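You operate a simulated robot arm through the tools that you are given. There is no shell and no other tool. Be economical: measure what you need, move in short steps, check, and stop when the job is done.

The job below is to be done with a simulated robot arm. You get a single attempt, and the scene is never put back.

## Task
Clamp the disc with chips, brush it, then move it to the mat.
Fine: brush it in the cam vice and leave the vice open; put the brush back; keep hands off the chips.

It is judged by the outcome, as a careful person would: the job done as asked, and still so three seconds after it is handed in. It fails if anything else is knocked over, pushed out of place, dropped, spilled or broken.

## Robot
A 6-joint arm with a two-finger parallel gripper, fixed in place. Base frame: the origin is at the foot of the arm, x ahead of it, y to its left, z up; the work surface is at about z = 0. Readings come in mm, degrees, newtons and seconds.
With the tool pointing down near the work surface it reaches from about 140 to 580 mm from the base axis. Its first joint turns from -66.0 to 66.0 degrees. Payload 2.1 kg.
Tool frame: the origin (TCP) lies between the finger pads and is the grasp point; the fingertips stand 30 mm ahead of it; z points along the fingers, y is the line along which they close. Largest opening 94 mm; finger width 28, thickness 10; the body of the gripper, 50 by 96 mm, starts 55 mm behind the TCP.
Orientation is told as [roll, pitch, yaw] about the base's x, y, z axes, in that order, counted from this pose: with the fingers straight down and closing along the base's y, the tool's x points along the base's -x, its y along +y and its z along -z.

## Interface
- The arm moves only by the tool drive_tool. Its arguments are lists of equal length, an entry for each row: "delta_pos": the shift along the base's x, y, z in mm, a list of three; "angular": the turn, a rotation vector about the base's x, y, z in degrees, a list of three; "gripper": the opening in per cent of the stroke, from 0 (shut) to 100 (fully open). In form: {"delta_pos": [[dx, dy, dz], ...], "angular": [[ax, ay, az], ...], "gripper": [gripper, ...]}. A call has 1 to 20 rows; each row is the pose to reach, as a shift and turn from the pose commanded when the call began. A row lasts 0.2 s, in which the tool goes at most 50 mm and 8.6 degrees; a call with a longer step from one row to the next is refused whole, and so is a gripper value outside its range. A pose out of reach is approached as far as the arm can. The call stops where the force on the tool passes 40 N (or 10 N more than at its start, if that is more) or the arm is blocked; 0.2 s more then pass. Each finger travels about 72 mm/s and halts on what it meets, pressing with about 29 N; the grip force reading is that of the motor and also rises with nothing between the fingers. The clock runs only during rows and for 0.2 s after the last one: add rows that repeat a pose to give the fingers time. It gives the time, the measured TCP pose, the force on the tool (base axes), the opening and the grip force at its end, in the units of the frame above (readings bear some noise).
- Cameras (640 x 400 px; columns grow to the right, rows downward): "scene" is fixed at [57.5, -371.3, 489.9]; the picture's right is [0.75, -0.66, 0.00], its down [-0.34, -0.39, -0.85] and it looks along [0.56, 0.64, -0.52] (base axes); focal length 313 px, centre (320, 200). "wrist" rides on the gripper at [76, 14, -102] in the tool frame; the picture's right is [-0.18, 0.98, 0.00], its down [-0.75, -0.14, -0.64] and it looks along [-0.63, -0.12, 0.77] (tool axes); focal length 243 px, centre (320, 200). There is no depth. A picture from a camera that has moved, and an enlarged one, comes with that camera's place and axes in the base frame and with its lens.
- grab_frame(camera): a new picture of that camera. No time passes.
- enlarge(camera, box): a new picture of the part [left, top, right, bottom] of that camera's present view, enlarged. No time passes.
- close_job(): hands the job in; it is judged then, once.

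Go step by step. Nothing tells you positions but the pictures and the camera data: compare them with the known pose of the tool, close in by small moves and look again before you grip or let go. The budget is 120 turns and 76 pictures, counting those below and the enlarged ones. Unless the task says otherwise, let go and move clear before handing in, and close with one line.

The tools are called by a JSON object that holds its "fn" and its "kwargs". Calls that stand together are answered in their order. drive_tool: Moves the arm, as the interface text tells. Its arguments: {"type":"object","properties":{"delta_pos":{"type":"array"},"angular":{"type":"array"},"gripper":{"type":"array"}},"required":["delta_pos","angular","gripper"]} The other tools are called the same way: grab_frame (camera) takes a picture; enlarge (camera, box) takes an enlarged picture of a part of a camera's view; close_job () hands the job in.

At the start:

```text
clock: 0.0
eef_pos: [280.1, 111.3, 331.7]
ee_rot: [0.0, 0.0, 0.1]
force: [0.2, 1.0, -0.2]
finger_gap: 94.2
finger_force: 0.0
```

scene: 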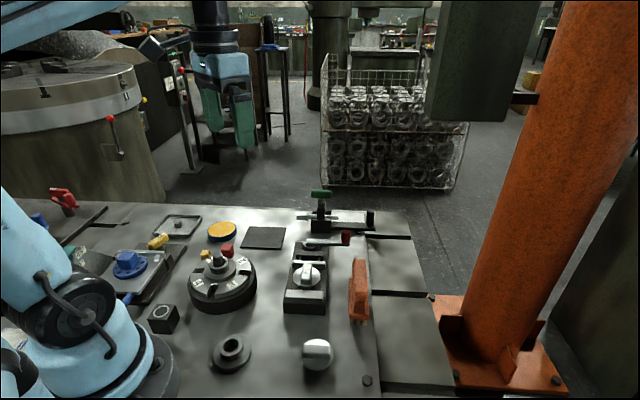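
wrist: 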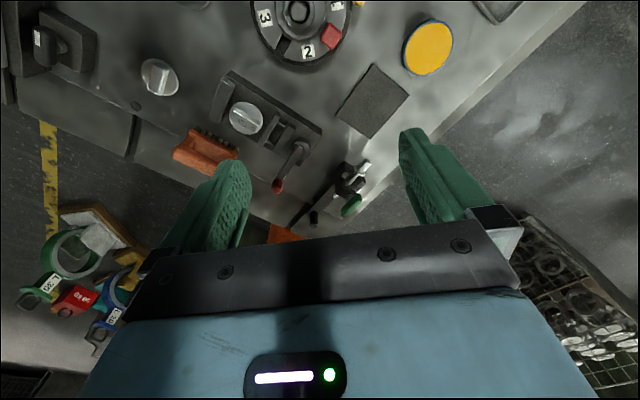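

I see a table with a cam vice (with a disc in or near it?), an orange brush, a dark mat, and several other items. I'll enlarge to identify them.

{"fn": "enlarge", "kwargs": {"camera": "scene", "box": [260, 180, 420, 280]}}

{"fn": "enlarge", "kwargs": {"camera": "scene", "box": [250, 240, 410, 400]}}

{"fn": "enlarge", "kwargs": {"camera": "scene", "box": [100, 190, 300, 390]}}

{"fn": "enlarge", "kwargs": {"camera": "wrist", "box": [120, 40, 440, 240]}}

```text
4.00 times, centred on (340, 230) of scene
camera zoom: at [57.5, -371.3, 489.9], right [0.75, -0.66, 0.0], down [-0.34, -0.39, -0.85], along [0.56, 0.64, -0.52], focal length 1252 px, centre (240, 80)
```

zoom: 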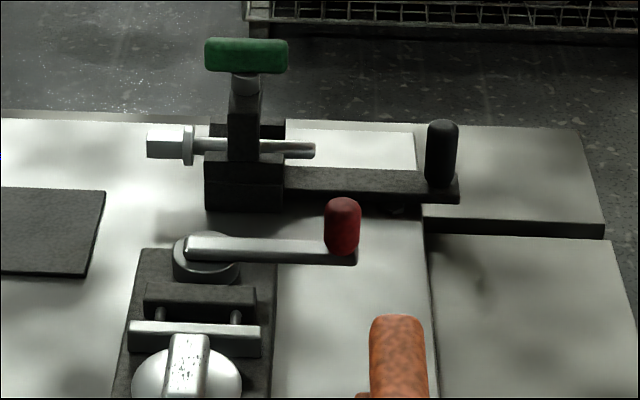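

```text
2.50 times, centred on (330, 320) of scene
camera zoom: at [57.5, -371.3, 489.9], right [0.75, -0.66, 0.0], down [-0.34, -0.39, -0.85], along [0.56, 0.64, -0.52], focal length 782 px, centre (295, -100)
```

zoom: 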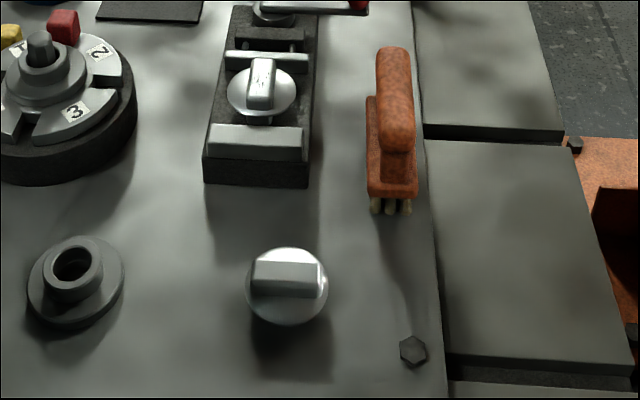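

```text
2.00 times, centred on (200, 290) of scene
camera zoom: at [57.5, -371.3, 489.9], right [0.75, -0.66, 0.0], down [-0.34, -0.39, -0.85], along [0.56, 0.64, -0.52], focal length 626 px, centre (560, 20)
```

zoom: 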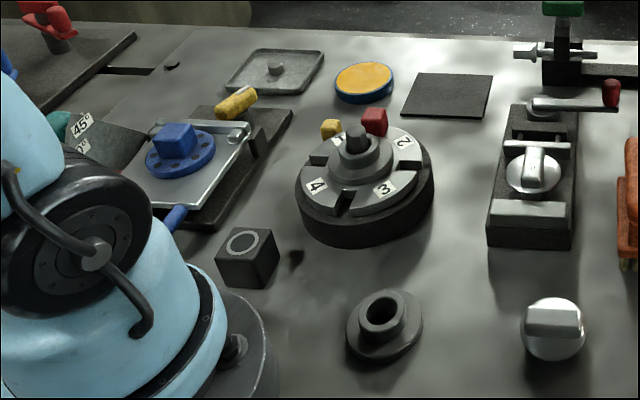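

```text
2.00 times, centred on (280, 140) of wrist
camera zoom: at [203.9, 124.9, 434.6], right [0.18, 0.98, 0.0], down [0.75, -0.14, 0.64], along [0.63, -0.12, -0.77], focal length 485 px, centre (400, 320)
```

zoom: 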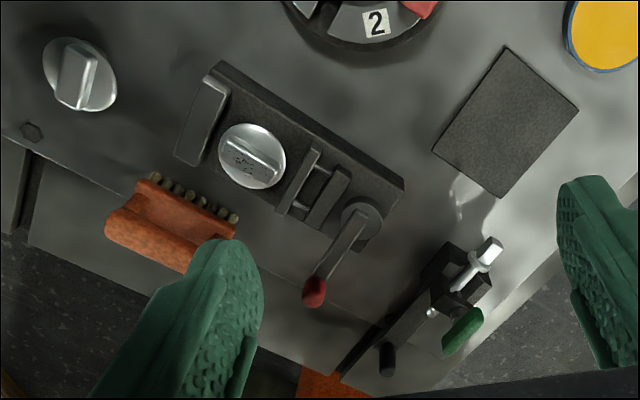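

A disc sits in the open cam vice and a similar disc stands free nearer the camera. I need to see which one bears chips.

{"fn": "enlarge", "kwargs": {"camera": "scene", "box": [275, 225, 355, 315]}}

{"fn": "enlarge", "kwargs": {"camera": "scene", "box": [285, 325, 355, 385]}}

{"fn": "enlarge", "kwargs": {"camera": "wrist", "box": [200, 70, 330, 200]}}

{"fn": "enlarge", "kwargs": {"camera": "wrist", "box": [120, 40, 200, 110]}}

```text
4.44 times, centred on (315, 270) of scene
camera zoom: at [57.5, -371.3, 489.9], right [0.75, -0.66, 0.0], down [-0.34, -0.39, -0.85], along [0.56, 0.64, -0.52], focal length 1390 px, centre (342, -111)
```

zoom: 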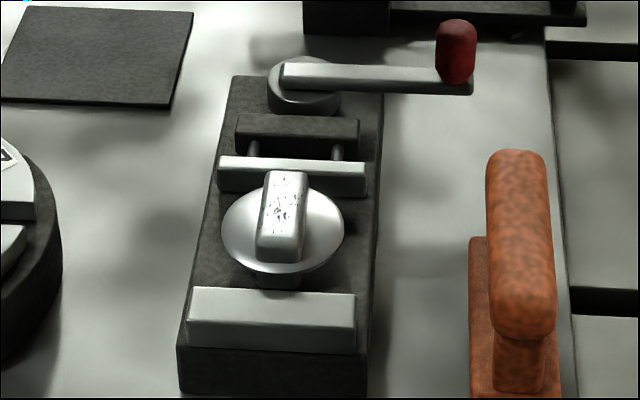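

```text
6.67 times, centred on (320, 355) of scene
camera zoom: at [57.5, -371.3, 489.9], right [0.75, -0.66, 0.0], down [-0.34, -0.39, -0.85], along [0.56, 0.64, -0.52], focal length 2086 px, centre (320, -833)
```

zoom: 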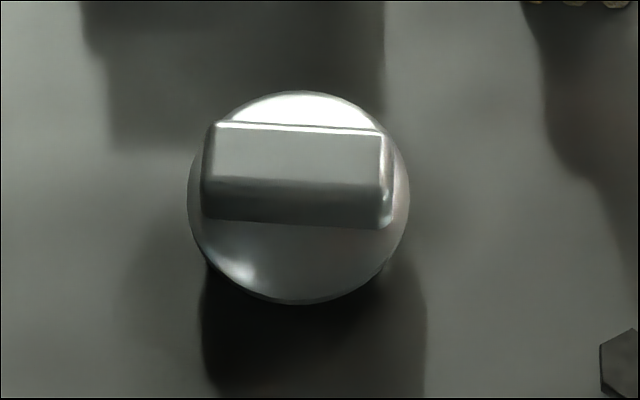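

```text
3.08 times, centred on (265, 135) of wrist
camera zoom: at [203.9, 124.9, 434.6], right [0.18, 0.98, 0.0], down [0.75, -0.14, 0.64], along [0.63, -0.12, -0.77], focal length 746 px, centre (489, 400)
```

zoom: 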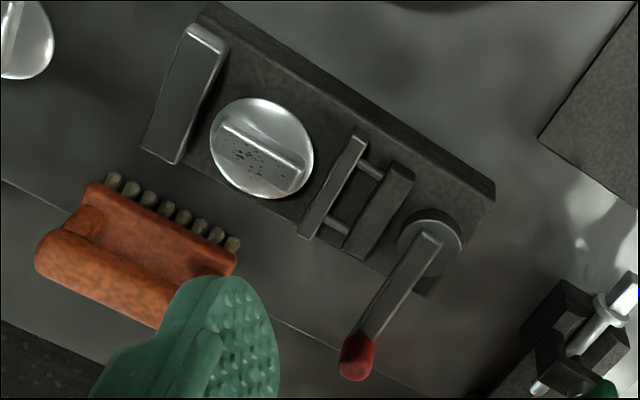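

```text
5.71 times, centred on (160, 75) of wrist
camera zoom: at [203.9, 124.9, 434.6], right [0.18, 0.98, 0.0], down [0.75, -0.14, 0.64], along [0.63, -0.12, -0.77], focal length 1386 px, centre (1234, 914)
```

zoom: 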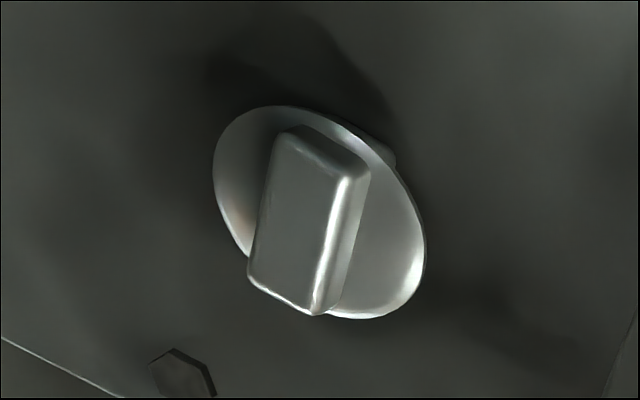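

The chip-laden disc is the one already sitting in the open vice, at about (329, -21, 47). The vice axis runs along (+x, +y) at 45°, with the cam pivot near (403, 52) and the red lever knob near (453, -4, 70). I'll move for a closer view.

{"fn": "drive_tool", "kwargs": {"delta_pos": [[-15, -35, -20], [-30, -70, -40], [-45, -105, -60], [-60, -141, -80]], "angular": [[0, 0, 0], [0, 0, 0], [0, 0, 0], [0, 0, 0]], "gripper": [100, 100, 100, 100]}}

{"fn": "grab_frame", "kwargs": {"camera": "wrist"}}

```text
clock: 1.0
eef_pos: [220.8, -31.2, 252.8]
ee_rot: [-0.1, -0.1, 0.1]
force: [0.6, -0.1, 0.2]
finger_gap: 93.9
finger_force: 0.0
```

```text
65 pictures are left
camera wrist: at [143.4, -16.5, 355.0], right [0.18, 0.98, 0.0], down [0.75, -0.14, 0.64], along [0.63, -0.12, -0.77], focal length 243 px, centre (320, 200)
```

wrist: 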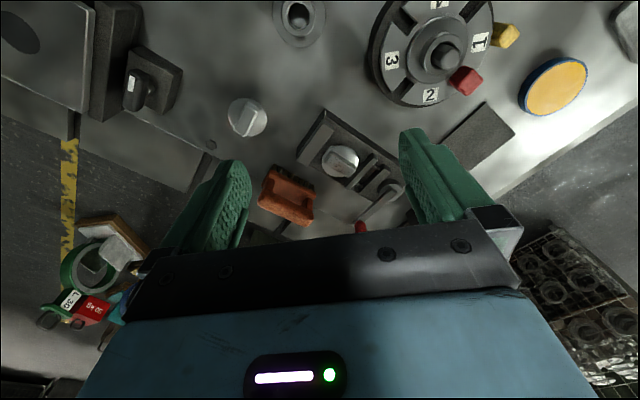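

{"fn": "enlarge", "kwargs": {"camera": "wrist", "box": [240, 100, 420, 240]}}

{"fn": "enlarge", "kwargs": {"camera": "scene", "box": [335, 235, 395, 335]}}

```text
2.86 times, centred on (330, 170) of wrist
camera zoom: at [143.4, -16.5, 355.0], right [0.18, 0.98, 0.0], down [0.75, -0.14, 0.64], along [0.63, -0.12, -0.77], focal length 693 px, centre (291, 286)
```

zoom: 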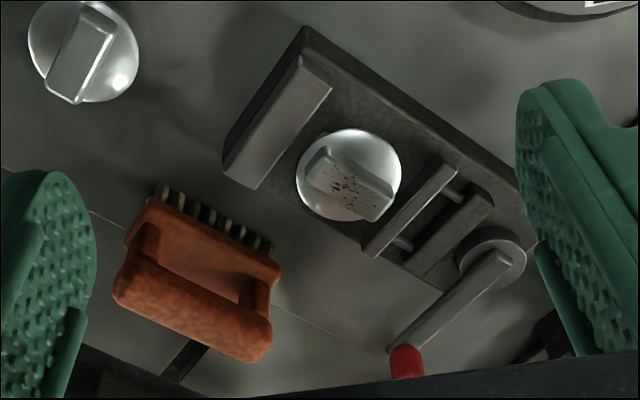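

```text
4.00 times, centred on (365, 285) of scene
camera zoom: at [57.6, -371.3, 489.9], right [0.75, -0.66, 0.0], down [-0.34, -0.39, -0.85], along [0.56, 0.64, -0.52], focal length 1252 px, centre (140, -140)
```

zoom: 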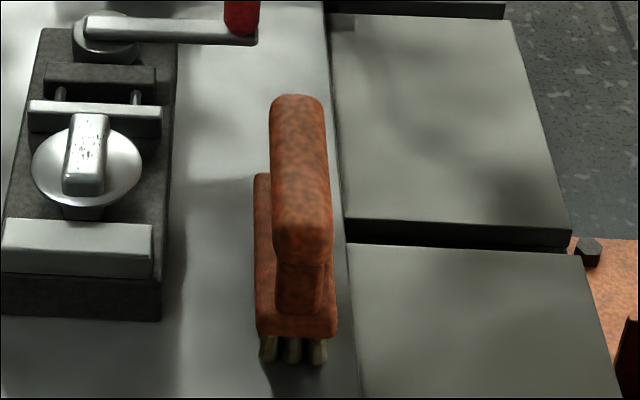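

The brush handle is near (379, -115, 76), with its axis at 45°. I'll go above the lever knob first and check the alignment.

{"fn": "drive_tool", "kwargs": {"delta_pos": [[46, 5, 0], [92, 10, 0], [138, 16, 0], [185, 21, 0], [231, 27, -10], [232, 27, -50], [232, 27, -90]], "angular": [[0, 0, 0], [0, 0, 0], [0, 0, 0], [0, 0, 0], [0, 0, 0], [0, 0, 0], [0, 0, 0]], "gripper": [80, 60, 45, 45, 45, 45, 45]}}

{"fn": "grab_frame", "kwargs": {"camera": "wrist"}}

{"fn": "grab_frame", "kwargs": {"camera": "scene"}}

```text
clock: 2.6
eef_pos: [453.0, -2.8, 160.4]
ee_rot: [0.0, 0.1, 0.0]
force: [-0.7, 0.5, -0.2]
finger_gap: 42.3
finger_force: 0.1
```

```text
62 pictures are left
camera wrist: at [376.0, 11.2, 263.4], right [0.18, 0.98, 0.0], down [0.75, -0.14, 0.64], along [0.63, -0.12, -0.77], focal length 243 px, centre (320, 200)
```

wrist: 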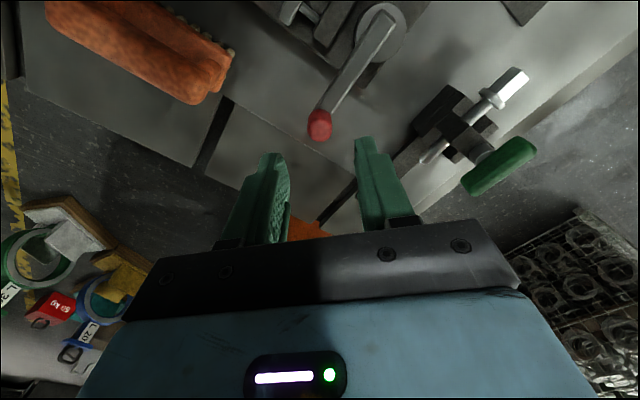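

```text
61 pictures are left
```

scene: 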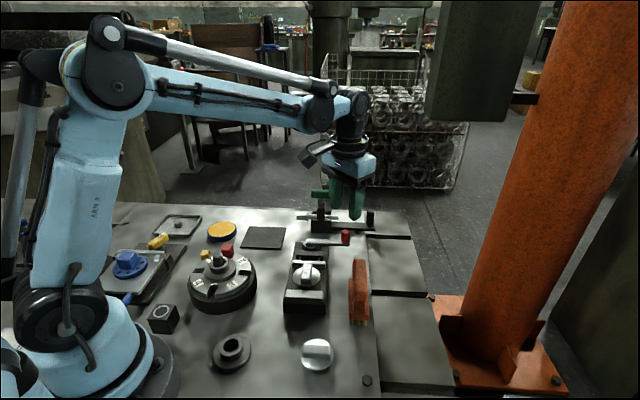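

The knob is right under the tool at about (454, -4). I'll descend to straddle it and narrow the fingers to a loose fork.

{"fn": "drive_tool", "kwargs": {"delta_pos": [[1, -1, -35], [1, -1, -60], [1, -1, -70], [1, -1, -70], [1, -1, -70]], "angular": [[0, 0, 0], [0, 0, 0], [0, 0, 0], [0, 0, 0], [0, 0, 0]], "gripper": [45, 45, 45, 32, 25]}}

{"fn": "grab_frame", "kwargs": {"camera": "wrist"}}

{"fn": "enlarge", "kwargs": {"camera": "scene", "box": [270, 160, 430, 320]}}

```text
clock: 3.8
eef_pos: [453.6, -2.3, 91.4]
ee_rot: [0.0, 0.1, -0.1]
force: [-0.4, 0.0, 0.1]
finger_gap: 23.6
finger_force: 0.1
```

```text
60 pictures are left
camera wrist: at [377.1, 10.3, 194.0], right [0.18, 0.98, 0.0], down [0.75, -0.14, 0.64], along [0.63, -0.12, -0.77], focal length 243 px, centre (320, 200)
```

wrist: 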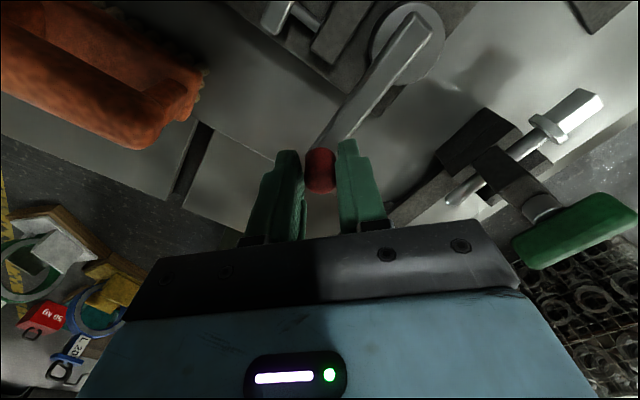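

```text
2.50 times, centred on (350, 240) of scene
camera zoom: at [57.5, -371.3, 489.9], right [0.75, -0.66, 0.0], down [-0.34, -0.39, -0.85], along [0.56, 0.64, -0.52], focal length 782 px, centre (245, 100)
```

zoom: 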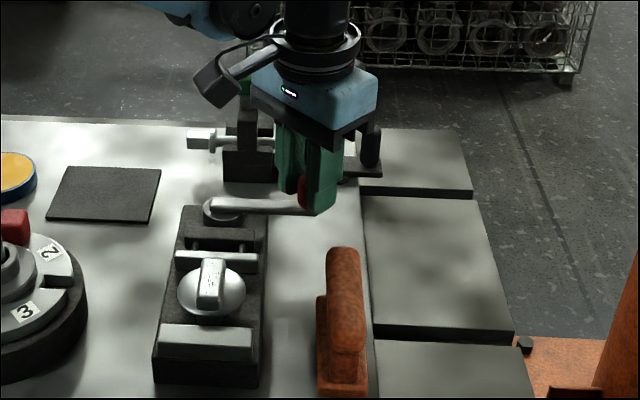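

The knob is loosely between the fingers. I'll swing the lever counterclockwise, away from the disc, through the first half and check the jaw.

{"fn": "drive_tool", "kwargs": {"delta_pos": [[5, 6, 0], [10.6, 11.8, 0], [15, 18.5, 0], [18.5, 25.6, 0], [21.3, 33, 0], [23.4, 40.7, 0], [24.7, 48.5, 0], [25.1, 56.5, 0]], "angular": [[0, 0, 3], [0, 0, 6], [0, 0, 9], [0, 0, 12], [0, 0, 15], [0, 0, 18], [0, 0, 21], [0, 0, 24]], "gripper": [25, 25, 25, 25, 25, 25, 25, 25]}}

{"fn": "grab_frame", "kwargs": {"camera": "wrist"}}

{"fn": "enlarge", "kwargs": {"camera": "scene", "box": [270, 160, 430, 320]}}

```text
clock: 5.6
eef_pos: [479.1, 53.3, 91.8]
ee_rot: [-0.1, 0.0, 24.2]
force: [2.6, -1.9, -0.8]
finger_gap: 24.8
finger_force: 1.1
```

```text
58 pictures are left
camera wrist: at [403.1, 34.5, 194.8], right [-0.23, 0.97, 0.0], down [0.75, 0.18, 0.64], along [0.62, 0.15, -0.77], focal length 243 px, centre (320, 200)
```

wrist: 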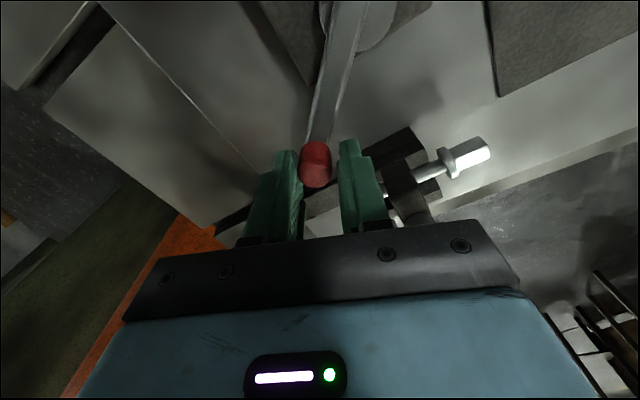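

```text
2.50 times, centred on (350, 240) of scene
camera zoom: at [57.5, -371.3, 489.9], right [0.75, -0.66, 0.0], down [-0.34, -0.39, -0.85], along [0.56, 0.64, -0.52], focal length 782 px, centre (245, 100)
```

zoom: 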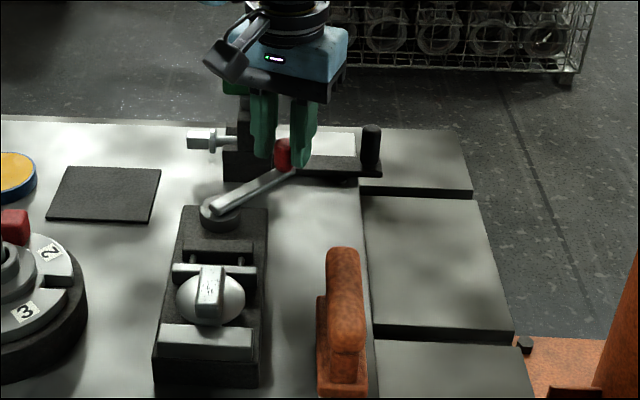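

Jaw is advancing toward the disc, so the direction is right. Continuing the swing until it stops or reaches about 45°.

{"fn": "drive_tool", "kwargs": {"delta_pos": [[-0.4, 8, 0], [-1.7, 15.8, 0], [-3.8, 23.5, 0], [-6.6, 30.9, 0], [-10.2, 38, 0], [-14.5, 44.7, 0]], "angular": [[0, 0, 3], [0, 0, 6], [0, 0, 9], [0, 0, 12], [0, 0, 15], [0, 0, 18]], "gripper": [25, 25, 25, 25, 25, 25]}}

{"fn": "enlarge", "kwargs": {"camera": "scene", "box": [270, 160, 430, 320]}}

{"fn": "grab_frame", "kwargs": {"camera": "wrist"}}

```text
clock: 7.0
eef_pos: [462.8, 98.3, 91.7]
ee_rot: [0.2, 0.0, 42.1]
force: [1.5, -1.5, -0.4]
finger_gap: 25.0
finger_force: 1.2
```

```text
2.50 times, centred on (350, 240) of scene
camera zoom: at [57.5, -371.3, 489.9], right [0.75, -0.66, 0.0], down [-0.34, -0.39, -0.85], along [0.56, 0.64, -0.52], focal length 782 px, centre (245, 100)
```

zoom: 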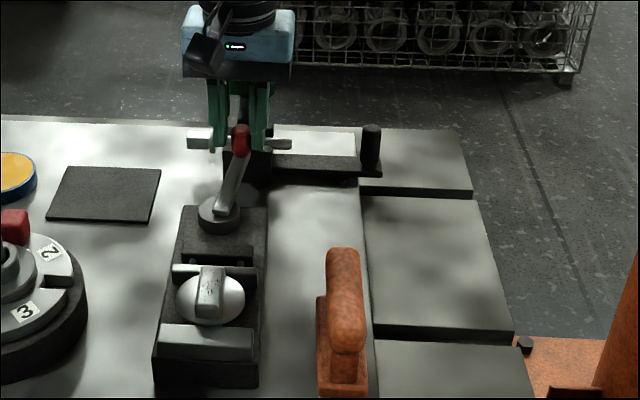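

```text
55 pictures are left
camera wrist: at [397.5, 56.8, 194.7], right [-0.52, 0.85, 0.0], down [0.65, 0.4, 0.64], along [0.55, 0.34, -0.77], focal length 243 px, centre (320, 200)
```

wrist: 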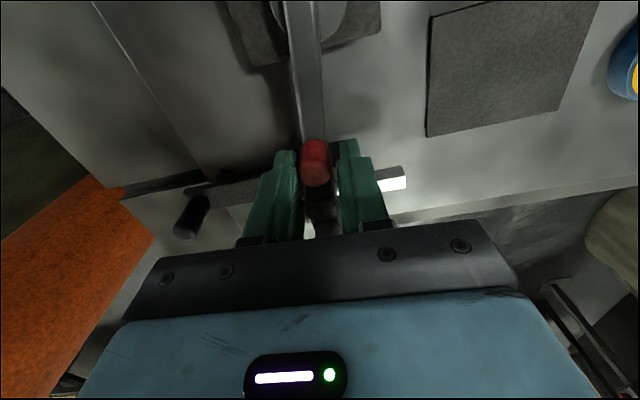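

Checking the jaw contact with the disc.

{"fn": "enlarge", "kwargs": {"camera": "scene", "box": [280, 230, 350, 310]}}

```text
5.00 times, centred on (315, 270) of scene
camera zoom: at [57.5, -371.3, 489.9], right [0.75, -0.66, 0.0], down [-0.34, -0.39, -0.85], along [0.56, 0.64, -0.52], focal length 1564 px, centre (345, -150)
```

zoom: 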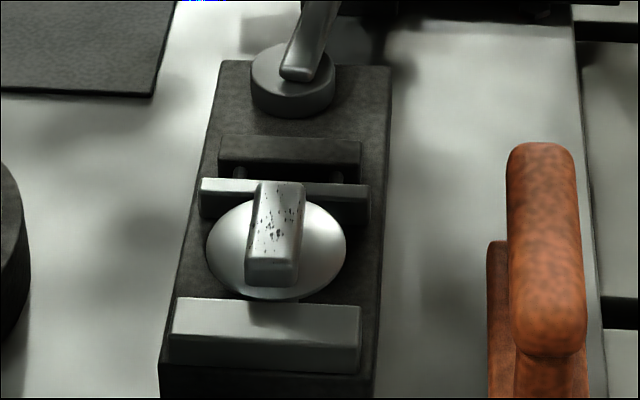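

The jaw has moved in under the flange. I'll continue in small steps to find the end of the swing.

{"fn": "drive_tool", "kwargs": {"delta_pos": [[-3.3, 4.2, 0], [-6.8, 8.1, 0], [-10.6, 11.8, 0], [-14.7, 15.2, 0]], "angular": [[0, 0, 3], [0, 0, 3], [0, 0, 3], [0, 0, 3]], "gripper": [25, 25, 25, 25]}}

{"fn": "enlarge", "kwargs": {"camera": "scene", "box": [270, 190, 370, 310]}}

```text
clock: 8.0
eef_pos: [451.1, 111.2, 92.5]
ee_rot: [-0.2, -0.2, 44.9]
force: [21.8, -12.2, -1.6]
finger_gap: 37.0
finger_force: 12.0
```

```text
3.33 times, centred on (320, 250) of scene
camera zoom: at [57.5, -371.3, 489.9], right [0.75, -0.66, 0.0], down [-0.34, -0.39, -0.85], along [0.56, 0.64, -0.52], focal length 1043 px, centre (320, 33)
```

zoom: 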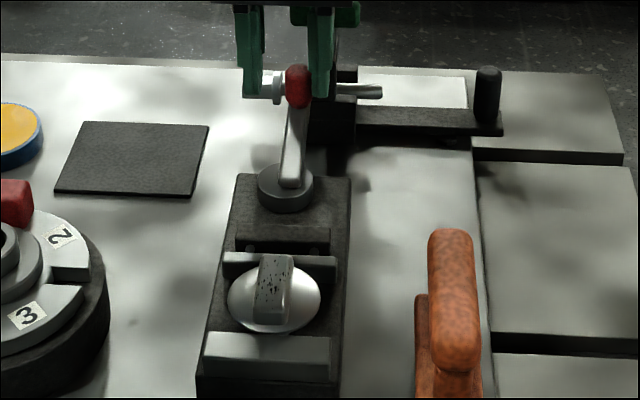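

The stop is reached (about 25 N), so the disc is clamped. I'll relax, lift clear, and go above the brush.

{"fn": "drive_tool", "kwargs": {"delta_pos": [[7, -7, 0], [7, -7, 0], [7, -7, 40], [7, -7, 80], [7, -7, 120]], "angular": [[0, 0, 0], [0, 0, 0], [0, 0, 0], [0, 0, 0], [0, 0, 0]], "gripper": [42, 45, 45, 45, 45]}}

```text
clock: 9.2
eef_pos: [458.3, 105.5, 211.4]
ee_rot: [0.0, 0.0, 45.1]
force: [-0.9, -0.4, -0.3]
finger_gap: 42.2
finger_force: 0.0
```

Going above the brush.

{"fn": "drive_tool", "kwargs": {"delta_pos": [[-13, -37, 0], [-26, -74, 0], [-40, -110, 0], [-53, -147, 0], [-66, -184, -10], [-79, -220, -31]], "angular": [[0, 0, 0], [0, 0, 0], [0, 0, 0], [0, 0, 0], [0, 0, 0], [0, 0, 0]], "gripper": [45, 45, 50, 60, 60, 60]}}

{"fn": "grab_frame", "kwargs": {"camera": "wrist"}}

{"fn": "enlarge", "kwargs": {"camera": "scene", "box": [270, 180, 430, 340]}}

```text
clock: 10.6
eef_pos: [377.0, -115.6, 180.3]
ee_rot: [0.0, 0.0, 45.1]
force: [0.2, -0.1, 0.1]
finger_gap: 56.5
finger_force: 0.1
```

```text
52 pictures are left
camera wrist: at [312.7, -159.0, 283.5], right [-0.57, 0.82, 0.0], down [0.63, 0.43, 0.64], along [0.53, 0.36, -0.77], focal length 243 px, centre (320, 200)
```

wrist: 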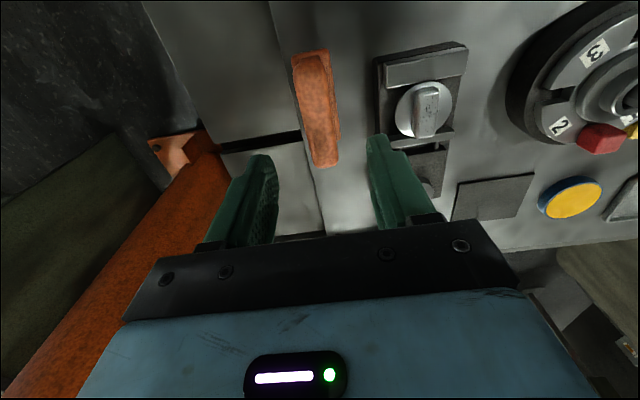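

```text
2.50 times, centred on (350, 260) of scene
camera zoom: at [57.6, -371.3, 489.9], right [0.75, -0.66, 0.0], down [-0.34, -0.39, -0.85], along [0.56, 0.64, -0.52], focal length 782 px, centre (245, 50)
```

zoom: 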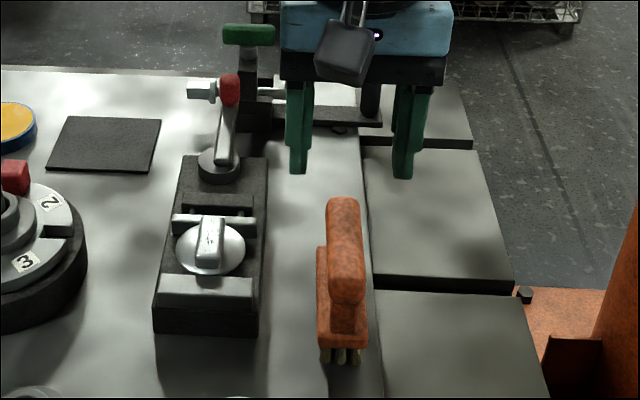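

Handle centre refined to about (377.5, -117), axis about 43–45°, handle at z 61–82 and block below. I'll descend partway and verify.

{"fn": "drive_tool", "kwargs": {"delta_pos": [[0.5, -1.5, -40], [0.5, -1.5, -75]], "angular": [[0, 0, 0], [0, 0, 0]], "gripper": [60, 60]}}

{"fn": "grab_frame", "kwargs": {"camera": "wrist"}}

{"fn": "enlarge", "kwargs": {"camera": "scene", "box": [300, 220, 420, 340]}}

```text
clock: 11.2
eef_pos: [377.4, -116.1, 105.1]
ee_rot: [0.0, 0.0, 45.0]
force: [0.0, 0.2, -0.7]
finger_gap: 56.5
finger_force: 0.1
```

```text
50 pictures are left
camera wrist: at [313.2, -159.8, 207.9], right [-0.57, 0.82, 0.0], down [0.63, 0.43, 0.64], along [0.53, 0.36, -0.77], focal length 243 px, centre (320, 200)
```

wrist: 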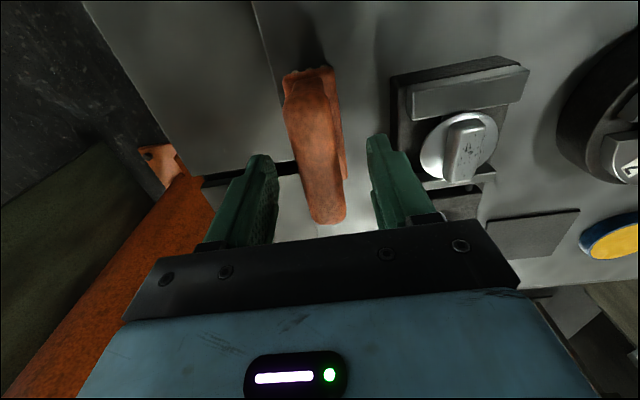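

```text
3.33 times, centred on (360, 280) of scene
camera zoom: at [57.5, -371.3, 489.9], right [0.75, -0.66, 0.0], down [-0.34, -0.39, -0.85], along [0.56, 0.64, -0.52], focal length 1043 px, centre (187, -67)
```

zoom: 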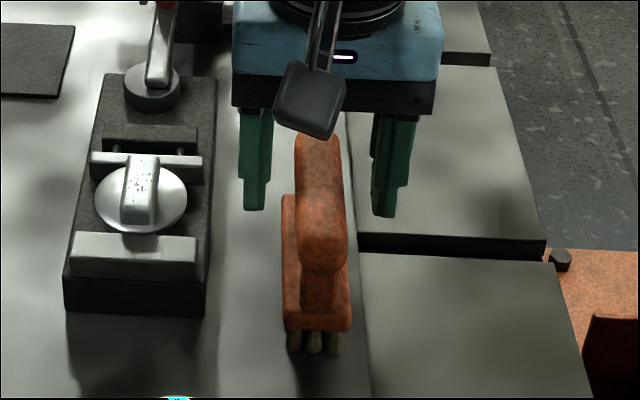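

Aligned at 45°. Descend and close on the handle.

{"fn": "drive_tool", "kwargs": {"delta_pos": [[1.5, 0.5, -15], [1.5, 0.5, -31], [1.5, 0.5, -31], [1.5, 0.5, -31], [1.5, 0.5, -31], [1.5, 0.5, -31]], "angular": [[0, 0, 0], [0, 0, 0], [0, 0, 0], [0, 0, 0], [0, 0, 0], [0, 0, 0]], "gripper": [60, 60, 45, 30, 15, 0]}}

{"fn": "grab_frame", "kwargs": {"camera": "wrist"}}

{"fn": "enlarge", "kwargs": {"camera": "scene", "box": [300, 220, 420, 340]}}

```text
clock: 12.6
eef_pos: [380.0, -114.7, 75.9]
ee_rot: [0.0, 0.0, 45.0]
force: [0.5, -0.6, 0.0]
finger_gap: 30.0
finger_force: 28.6
```

```text
48 pictures are left
camera wrist: at [314.9, -159.7, 177.6], right [-0.57, 0.82, 0.0], down [0.63, 0.43, 0.64], along [0.53, 0.36, -0.77], focal length 243 px, centre (320, 200)
```

wrist: 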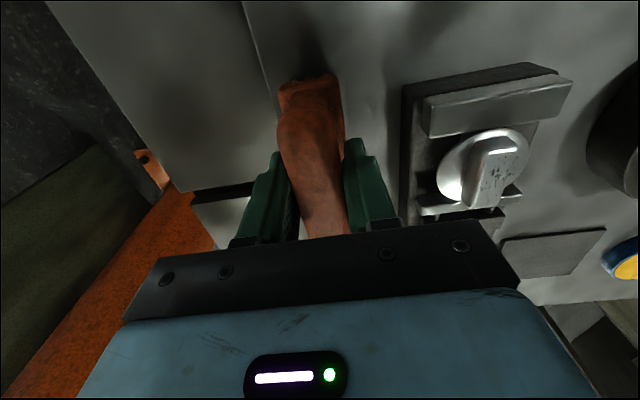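

```text
3.33 times, centred on (360, 280) of scene
camera zoom: at [57.5, -371.3, 489.9], right [0.75, -0.66, 0.0], down [-0.34, -0.39, -0.85], along [0.56, 0.64, -0.52], focal length 1043 px, centre (187, -67)
```

zoom: 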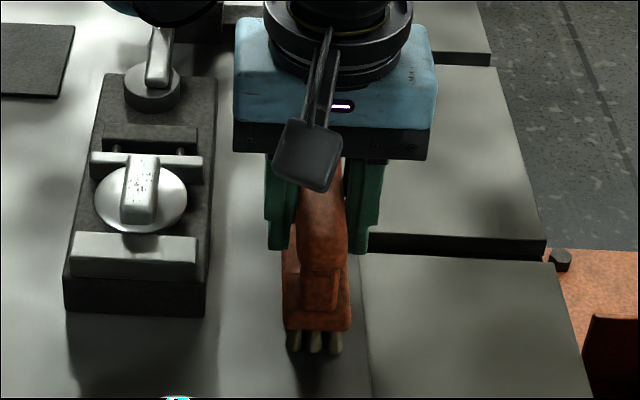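

The brush is held (30 mm handle), with the bristles about 76 mm below the TCP. Lift it, carry it above the disc, and look.

{"fn": "drive_tool", "kwargs": {"delta_pos": [[0, 0, 30], [0, 0, 60], [0, 0, 90], [-20, 29, 90], [-40, 58, 90], [-58, 85, 90]], "angular": [[0, 0, 0], [0, 0, 0], [0, 0, 0], [0, 0, 0], [0, 0, 0], [0, 0, 0]], "gripper": [0, 0, 0, 0, 0, 0]}}

{"fn": "grab_frame", "kwargs": {"camera": "wrist"}}

{"fn": "enlarge", "kwargs": {"camera": "scene", "box": [250, 180, 390, 320]}}

```text
clock: 14.0
eef_pos: [319.2, -29.7, 163.1]
ee_rot: [0.0, 0.2, 45.0]
force: [0.0, -0.2, -1.6]
finger_gap: 29.9
finger_force: 29.3
```

```text
46 pictures are left
camera wrist: at [255.4, -73.6, 266.7], right [-0.56, 0.83, 0.0], down [0.63, 0.43, 0.64], along [0.53, 0.36, -0.77], focal length 243 px, centre (320, 200)
```

wrist: 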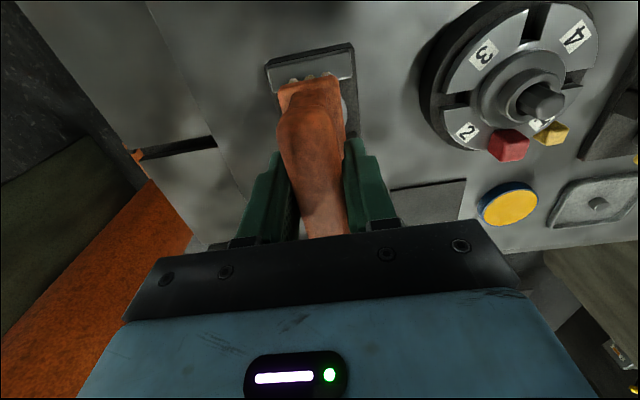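

```text
2.86 times, centred on (320, 250) of scene
camera zoom: at [57.5, -371.3, 489.9], right [0.75, -0.66, 0.0], down [-0.34, -0.39, -0.85], along [0.56, 0.64, -0.52], focal length 894 px, centre (320, 57)
```

zoom: 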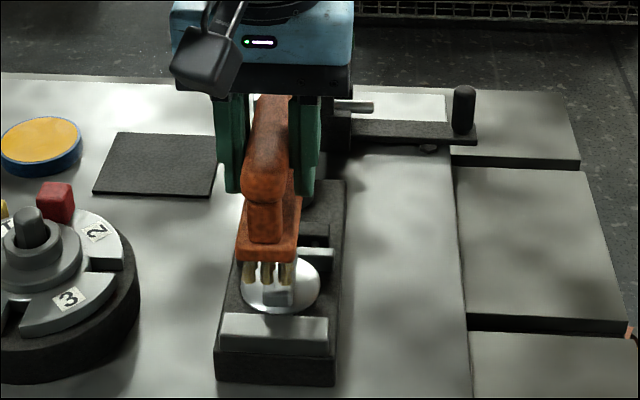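

The brush hangs over the disc, about 3 mm off laterally. I'll correct and lower gently until light contact.

{"fn": "drive_tool", "kwargs": {"delta_pos": [[3, -1.5, -10], [3, -1.5, -18], [3, -1.5, -20], [3, -1.5, -22], [3, -1.5, -24]], "angular": [[0, 0, 0], [0, 0, 0], [0, 0, 0], [0, 0, 0], [0, 0, 0]], "gripper": [0, 0, 0, 0, 0]}}

{"fn": "enlarge", "kwargs": {"camera": "scene", "box": [270, 220, 350, 310]}}

```text
clock: 15.2
eef_pos: [323.3, -32.4, 140.2]
ee_rot: [0.1, 0.0, 45.0]
force: [0.2, -0.1, -1.9]
finger_gap: 29.9
finger_force: 29.0
```

```text
4.44 times, centred on (310, 265) of scene
camera zoom: at [57.5, -371.3, 489.9], right [0.75, -0.66, 0.0], down [-0.34, -0.39, -0.85], along [0.56, 0.64, -0.52], focal length 1390 px, centre (364, -89)
```

zoom: 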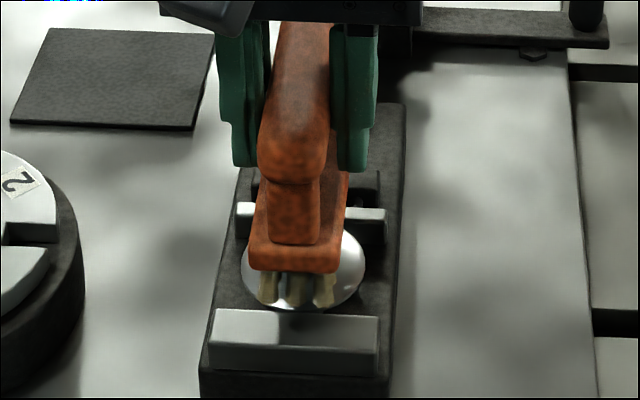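

Well aligned; no contact yet at z 140. Lowering in 1.5 mm steps.

{"fn": "drive_tool", "kwargs": {"delta_pos": [[0.5, -0.5, -2], [0.5, -0.5, -3.5], [0.5, -0.5, -5], [0.5, -0.5, -6]], "angular": [[0, 0, 0], [0, 0, 0], [0, 0, 0], [0, 0, 0]], "gripper": [0, 0, 0, 0]}}

```text
clock: 16.2
eef_pos: [325.3, -33.3, 135.3]
ee_rot: [-0.1, 0.0, 45.0]
force: [-0.2, -0.6, -1.9]
finger_gap: 29.9
finger_force: 29.1
```

{"fn": "drive_tool", "kwargs": {"delta_pos": [[0, 0, -1], [0, 0, -2], [0, 0, -3], [0, 0, -4]], "angular": [[0, 0, 0], [0, 0, 0], [0, 0, 0], [0, 0, 0]], "gripper": [0, 0, 0, 0]}}

{"fn": "grab_frame", "kwargs": {"camera": "wrist"}}

{"fn": "enlarge", "kwargs": {"camera": "scene", "box": [270, 220, 350, 310]}}

```text
clock: 17.2
eef_pos: [324.4, -33.2, 130.2]
ee_rot: [0.0, -0.1, 45.0]
force: [1.4, 0.1, 23.3]
finger_gap: 30.0
finger_force: 29.2
```

```text
43 pictures are left
camera wrist: at [260.5, -76.8, 233.7], right [-0.57, 0.82, 0.0], down [0.63, 0.43, 0.64], along [0.53, 0.36, -0.77], focal length 243 px, centre (320, 200)
```

wrist: 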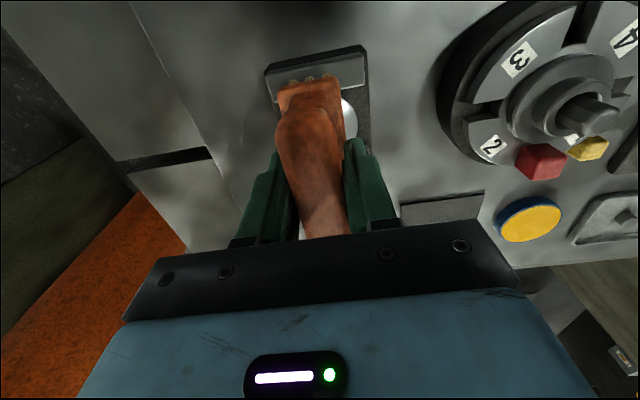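

```text
4.44 times, centred on (310, 265) of scene
camera zoom: at [57.5, -371.3, 489.9], right [0.75, -0.66, 0.0], down [-0.34, -0.39, -0.85], along [0.56, 0.64, -0.52], focal length 1390 px, centre (364, -89)
```

zoom: 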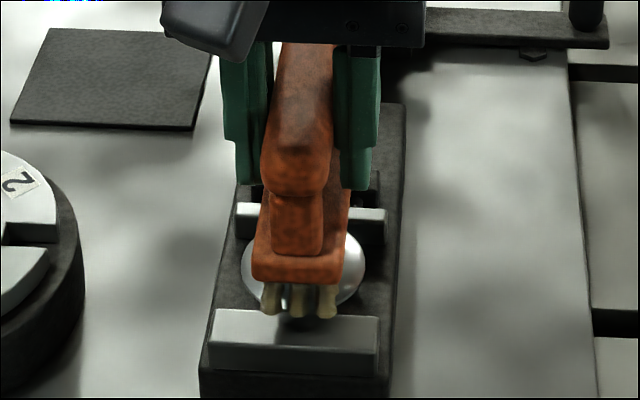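

Contact felt (about 25 N) on the ridge. I'll ease up a little and stroke along the ridge.

{"fn": "drive_tool", "kwargs": {"delta_pos": [[0, 0, 1.5], [7, 7, 1.5], [14, 14, 1.5], [21, 21, 1.5], [14, 14, 1.5], [7, 7, 1.5], [0, 0, 1.5], [-7, -7, 1.5], [-14, -14, 1.5], [-21, -21, 1.5], [-14, -14, 1.5], [-7, -7, 1.5], [0, 0, 1.5]], "angular": [[0, 0, 0], [0, 0, 0], [0, 0, 0], [0, 0, 0], [0, 0, 0], [0, 0, 0], [0, 0, 0], [0, 0, 0], [0, 0, 0], [0, 0, 0], [0, 0, 0], [0, 0, 0], [0, 0, 0]], "gripper": [0, 0, 0, 0, 0, 0, 0, 0, 0, 0, 0, 0, 0]}}

{"fn": "enlarge", "kwargs": {"camera": "scene", "box": [270, 220, 350, 310]}}

```text
clock: 20.0
eef_pos: [325.5, -32.2, 132.1]
ee_rot: [0.0, 0.0, 45.0]
force: [1.0, 0.0, -1.2]
finger_gap: 29.9
finger_force: 29.4
```

```text
4.44 times, centred on (310, 265) of scene
camera zoom: at [57.5, -371.3, 489.9], right [0.75, -0.66, 0.0], down [-0.34, -0.39, -0.85], along [0.56, 0.64, -0.52], focal length 1390 px, centre (364, -89)
```

zoom: 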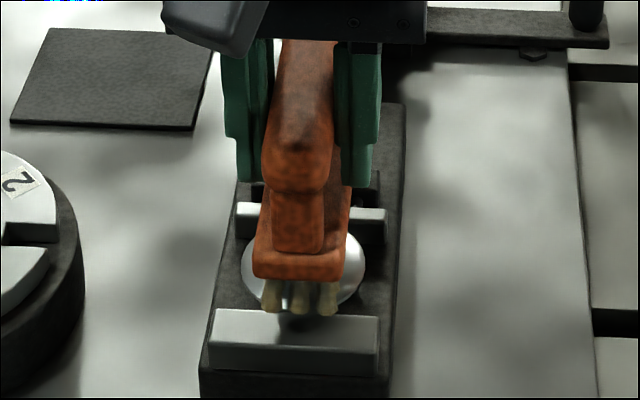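

Contact seems lost at z 132. I'll go 1 mm lower and repeat the strokes.

{"fn": "drive_tool", "kwargs": {"delta_pos": [[0, 0, -1.2], [7, 7, -1.2], [14, 14, -1.2], [21, 21, -1.2], [14, 14, -1.2], [7, 7, -1.2], [0, 0, -1.2], [-7, -7, -1.2], [-14, -14, -1.2], [-21, -21, -1.2], [-14, -14, -1.2], [-7, -7, -1.2], [0, 0, -1.2]], "angular": [[0, 0, 0], [0, 0, 0], [0, 0, 0], [0, 0, 0], [0, 0, 0], [0, 0, 0], [0, 0, 0], [0, 0, 0], [0, 0, 0], [0, 0, 0], [0, 0, 0], [0, 0, 0], [0, 0, 0]], "gripper": [0, 0, 0, 0, 0, 0, 0, 0, 0, 0, 0, 0, 0]}}

```text
clock: 22.8
eef_pos: [326.8, -32.6, 131.6]
ee_rot: [0.0, 0.0, 45.1]
force: [-0.7, -0.2, 0.1]
finger_gap: 30.2
finger_force: 29.1
```

Light contact that time. Lift and move aside to inspect the chips.

{"fn": "drive_tool", "kwargs": {"delta_pos": [[0, 0, 30], [20, -20, 45], [45, -45, 45]], "angular": [[0, 0, 0], [0, 0, 0], [0, 0, 0]], "gripper": [0, 0, 0]}}

{"fn": "enlarge", "kwargs": {"camera": "scene", "box": [280, 230, 350, 310]}}

```text
clock: 23.6
eef_pos: [370.0, -78.9, 176.7]
ee_rot: [0.0, 0.0, 45.1]
force: [-0.7, -1.2, -1.1]
finger_gap: 30.0
finger_force: 29.3
```

```text
5.00 times, centred on (315, 270) of scene
camera zoom: at [57.5, -371.3, 489.9], right [0.75, -0.66, 0.0], down [-0.34, -0.39, -0.85], along [0.56, 0.64, -0.52], focal length 1564 px, centre (345, -150)
```

zoom: 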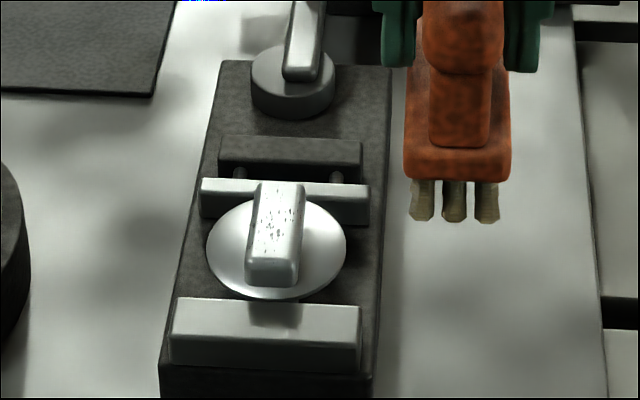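

Chips are fewer but not gone; brushing works. Return with slightly more pressure and more strokes.

{"fn": "drive_tool", "kwargs": {"delta_pos": [[-25, 25, 0], [-45, 45, 0], [-45, 45, -30], [-45, 45, -45], [-45, 45, -46], [-38, 52, -46], [-45, 45, -46]], "angular": [[0, 0, 0], [0, 0, 0], [0, 0, 0], [0, 0, 0], [0, 0, 0], [0, 0, 0], [0, 0, 0]], "gripper": [0, 0, 0, 0, 0, 0, 0]}}

```text
clock: 25.2
eef_pos: [325.6, -32.5, 130.0]
ee_rot: [0.0, -0.1, 45.1]
force: [5.1, 5.4, 20.1]
finger_gap: 30.1
finger_force: 28.9
```

Pressing at about 20 N; now repeated strokes slightly lighter.

{"fn": "drive_tool", "kwargs": {"delta_pos": [[0, 0, 0.5], [10, 10, 0.5], [20, 20, 0.5], [10, 10, 0.5], [0, 0, 0.5], [-10, -10, 0.5], [-20, -20, 0.5], [-10, -10, 0.5], [0, 0, 0.5], [10, 10, 0.5], [20, 20, 0.5], [10, 10, 0.5], [0, 0, 0.5], [-10, -10, 0.5], [-20, -20, 0.5], [-10, -10, 0.5], [0, 0, 0.5], [10, 10, 0.5], [20, 20, 0.5], [0, 0, 0.5]], "angular": [[0, 0, 0], [0, 0, 0], [0, 0, 0], [0, 0, 0], [0, 0, 0], [0, 0, 0], [0, 0, 0], [0, 0, 0], [0, 0, 0], [0, 0, 0], [0, 0, 0], [0, 0, 0], [0, 0, 0], [0, 0, 0], [0, 0, 0], [0, 0, 0], [0, 0, 0], [0, 0, 0], [0, 0, 0], [0, 0, 0]], "gripper": [0, 0, 0, 0, 0, 0, 0, 0, 0, 0, 0, 0, 0, 0, 0, 0, 0, 0, 0, 0]}}

{"fn": "drive_tool", "kwargs": {"delta_pos": [[0, 0, 30], [20, -20, 45], [45, -45, 45]], "angular": [[0, 0, 0], [0, 0, 0], [0, 0, 0]], "gripper": [0, 0, 0]}}

{"fn": "enlarge", "kwargs": {"camera": "scene", "box": [280, 230, 350, 310]}}

```text
clock: 29.4
eef_pos: [324.2, -32.8, 131.9]
ee_rot: [-0.1, -0.1, 45.0]
force: [-0.2, 1.4, -1.9]
finger_gap: 30.3
finger_force: 29.1
```

```text
clock: 30.2
eef_pos: [369.3, -78.6, 175.7]
ee_rot: [0.0, -0.1, 45.0]
force: [0.0, 0.6, -0.9]
finger_gap: 29.9
finger_force: 28.7
```

```text
5.00 times, centred on (315, 270) of scene
camera zoom: at [57.5, -371.3, 489.9], right [0.75, -0.66, 0.0], down [-0.34, -0.39, -0.85], along [0.56, 0.64, -0.52], focal length 1564 px, centre (345, -150)
```

zoom: 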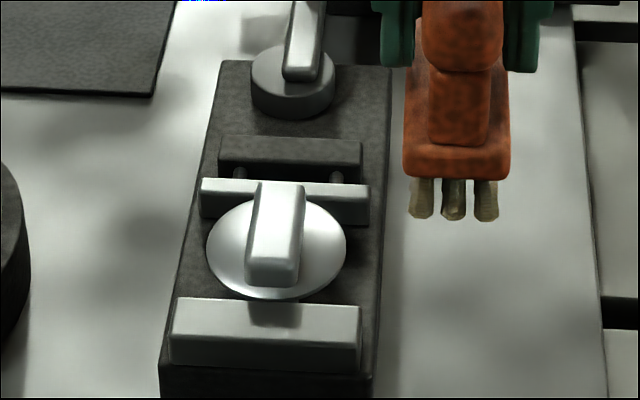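

The ridge is clean. Now return the brush to its spot at TCP (380, -114.7, 76).

{"fn": "drive_tool", "kwargs": {"delta_pos": [[5, -18, 0], [10.5, -36.1, 0], [10.5, -36.1, -35], [10.5, -36.1, -70], [10.5, -36.1, -88], [10.5, -36.1, -93]], "angular": [[0, 0, 0], [0, 0, 0], [0, 0, 0], [0, 0, 0], [0, 0, 0], [0, 0, 0]], "gripper": [0, 0, 0, 0, 0, 0]}}

{"fn": "enlarge", "kwargs": {"camera": "scene", "box": [300, 220, 420, 340]}}

```text
clock: 31.6
eef_pos: [379.8, -114.3, 81.4]
ee_rot: [0.0, 0.0, 44.9]
force: [0.5, 0.8, -1.8]
finger_gap: 29.8
finger_force: 28.8
```

```text
3.33 times, centred on (360, 280) of scene
camera zoom: at [57.5, -371.3, 489.9], right [0.75, -0.66, 0.0], down [-0.34, -0.39, -0.85], along [0.56, 0.64, -0.52], focal length 1043 px, centre (187, -67)
```

zoom: 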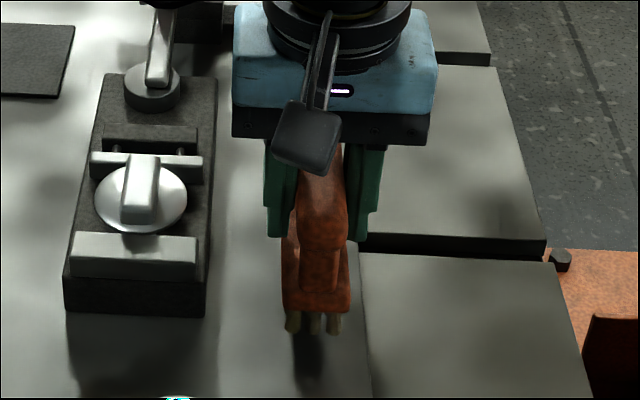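

Aligned; still a few mm above the surface. Lowering in small steps to contact.

{"fn": "drive_tool", "kwargs": {"delta_pos": [[0, 0, -2], [0, 0, -4], [0, 0, -5.5], [0, 0, -6.5]], "angular": [[0, 0, 0], [0, 0, 0], [0, 0, 0], [0, 0, 0]], "gripper": [0, 0, 0, 0]}}

{"fn": "enlarge", "kwargs": {"camera": "scene", "box": [300, 220, 420, 340]}}

```text
clock: 32.6
eef_pos: [380.2, -114.8, 75.9]
ee_rot: [0.0, 0.0, 44.9]
force: [0.2, -0.1, -1.4]
finger_gap: 30.0
finger_force: 29.2
```

```text
3.33 times, centred on (360, 280) of scene
camera zoom: at [57.5, -371.3, 489.9], right [0.75, -0.66, 0.0], down [-0.34, -0.39, -0.85], along [0.56, 0.64, -0.52], focal length 1043 px, centre (187, -67)
```

zoom: 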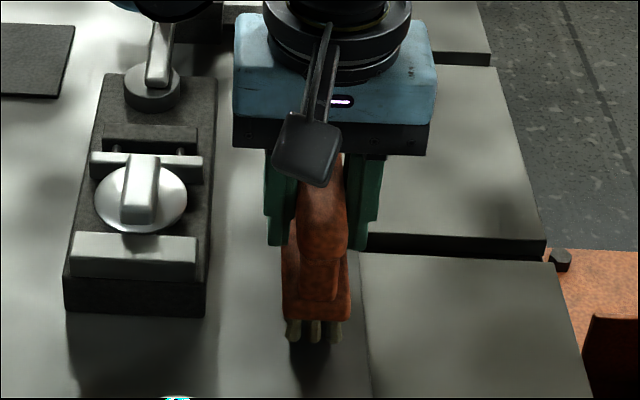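

A few mm more to go (no contact force yet).

{"fn": "drive_tool", "kwargs": {"delta_pos": [[0, 0, -1], [0, 0, -2], [0, 0, -3], [0, 0, -4], [0, 0, -4]], "angular": [[0, 0, 0], [0, 0, 0], [0, 0, 0], [0, 0, 0], [0, 0, 0]], "gripper": [0, 0, 0, 0, 0]}}

{"fn": "enlarge", "kwargs": {"camera": "scene", "box": [300, 220, 420, 340]}}

```text
clock: 33.8
eef_pos: [380.0, -113.3, 71.0]
ee_rot: [-0.1, 0.1, 45.0]
force: [-0.4, -0.4, -1.2]
finger_gap: 30.1
finger_force: 28.8
```

```text
3.33 times, centred on (360, 280) of scene
camera zoom: at [57.5, -371.3, 489.9], right [0.75, -0.66, 0.0], down [-0.34, -0.39, -0.85], along [0.56, 0.64, -0.52], focal length 1043 px, centre (187, -67)
```

zoom: 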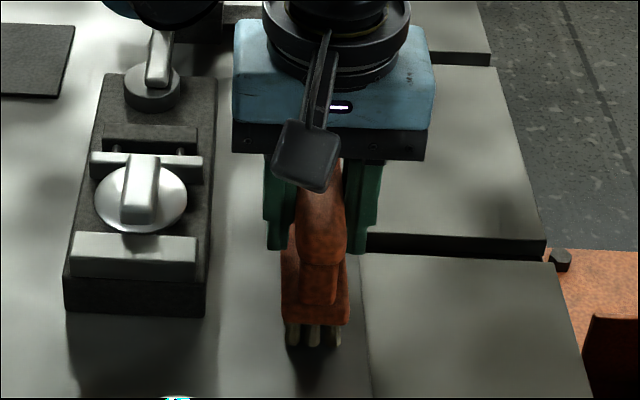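

Still slightly above (bristles 347 vs 352 px originally). Continue 1 mm at a time.

{"fn": "drive_tool", "kwargs": {"delta_pos": [[0, 0, -1], [0, 0, -2], [0, 0, -3], [0, 0, -3]], "angular": [[0, 0, 0], [0, 0, 0], [0, 0, 0], [0, 0, 0]], "gripper": [0, 0, 0, 0]}}

{"fn": "enlarge", "kwargs": {"camera": "scene", "box": [300, 220, 420, 340]}}

```text
clock: 34.8
eef_pos: [380.7, -113.9, 67.9]
ee_rot: [0.0, 0.1, 45.0]
force: [-2.1, 1.2, 24.0]
finger_gap: 30.2
finger_force: 29.2
```

```text
3.33 times, centred on (360, 280) of scene
camera zoom: at [57.4, -371.3, 490.0], right [0.75, -0.66, 0.0], down [-0.34, -0.39, -0.85], along [0.56, 0.64, -0.52], focal length 1043 px, centre (187, -67)
```

zoom: 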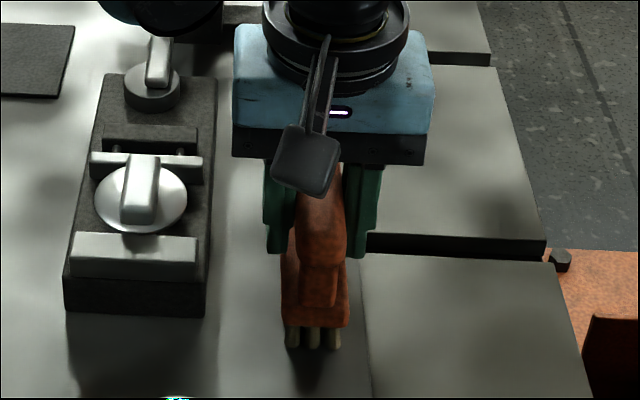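

The bristles are on the surface. Release and lift.

{"fn": "drive_tool", "kwargs": {"delta_pos": [[0, 0, 0.7], [0, 0, 0.7], [0, 0, 0.7], [0, 0, 20], [0, 0, 60], [0, 0, 105]], "angular": [[0, 0, 0], [0, 0, 0], [0, 0, 0], [0, 0, 0], [0, 0, 0], [0, 0, 0]], "gripper": [40, 60, 60, 60, 60, 60]}}

{"fn": "enlarge", "kwargs": {"camera": "scene", "box": [270, 180, 430, 340]}}

```text
clock: 36.2
eef_pos: [378.3, -113.2, 174.8]
ee_rot: [0.1, 0.0, 45.0]
force: [0.0, 0.2, 0.5]
finger_gap: 56.5
finger_force: 0.0
```

```text
2.50 times, centred on (350, 260) of scene
camera zoom: at [57.5, -371.3, 489.9], right [0.75, -0.66, 0.0], down [-0.34, -0.39, -0.85], along [0.56, 0.64, -0.52], focal length 782 px, centre (245, 50)
```

zoom: 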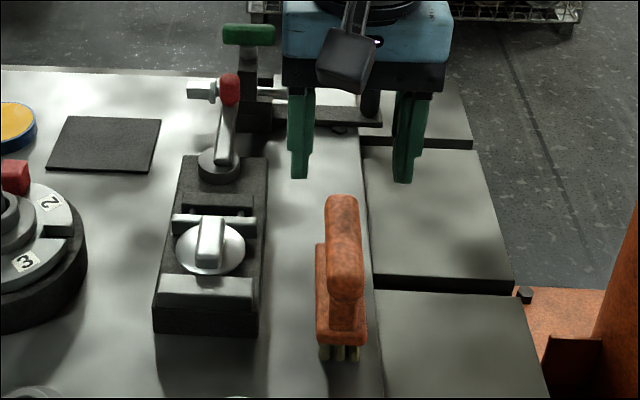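

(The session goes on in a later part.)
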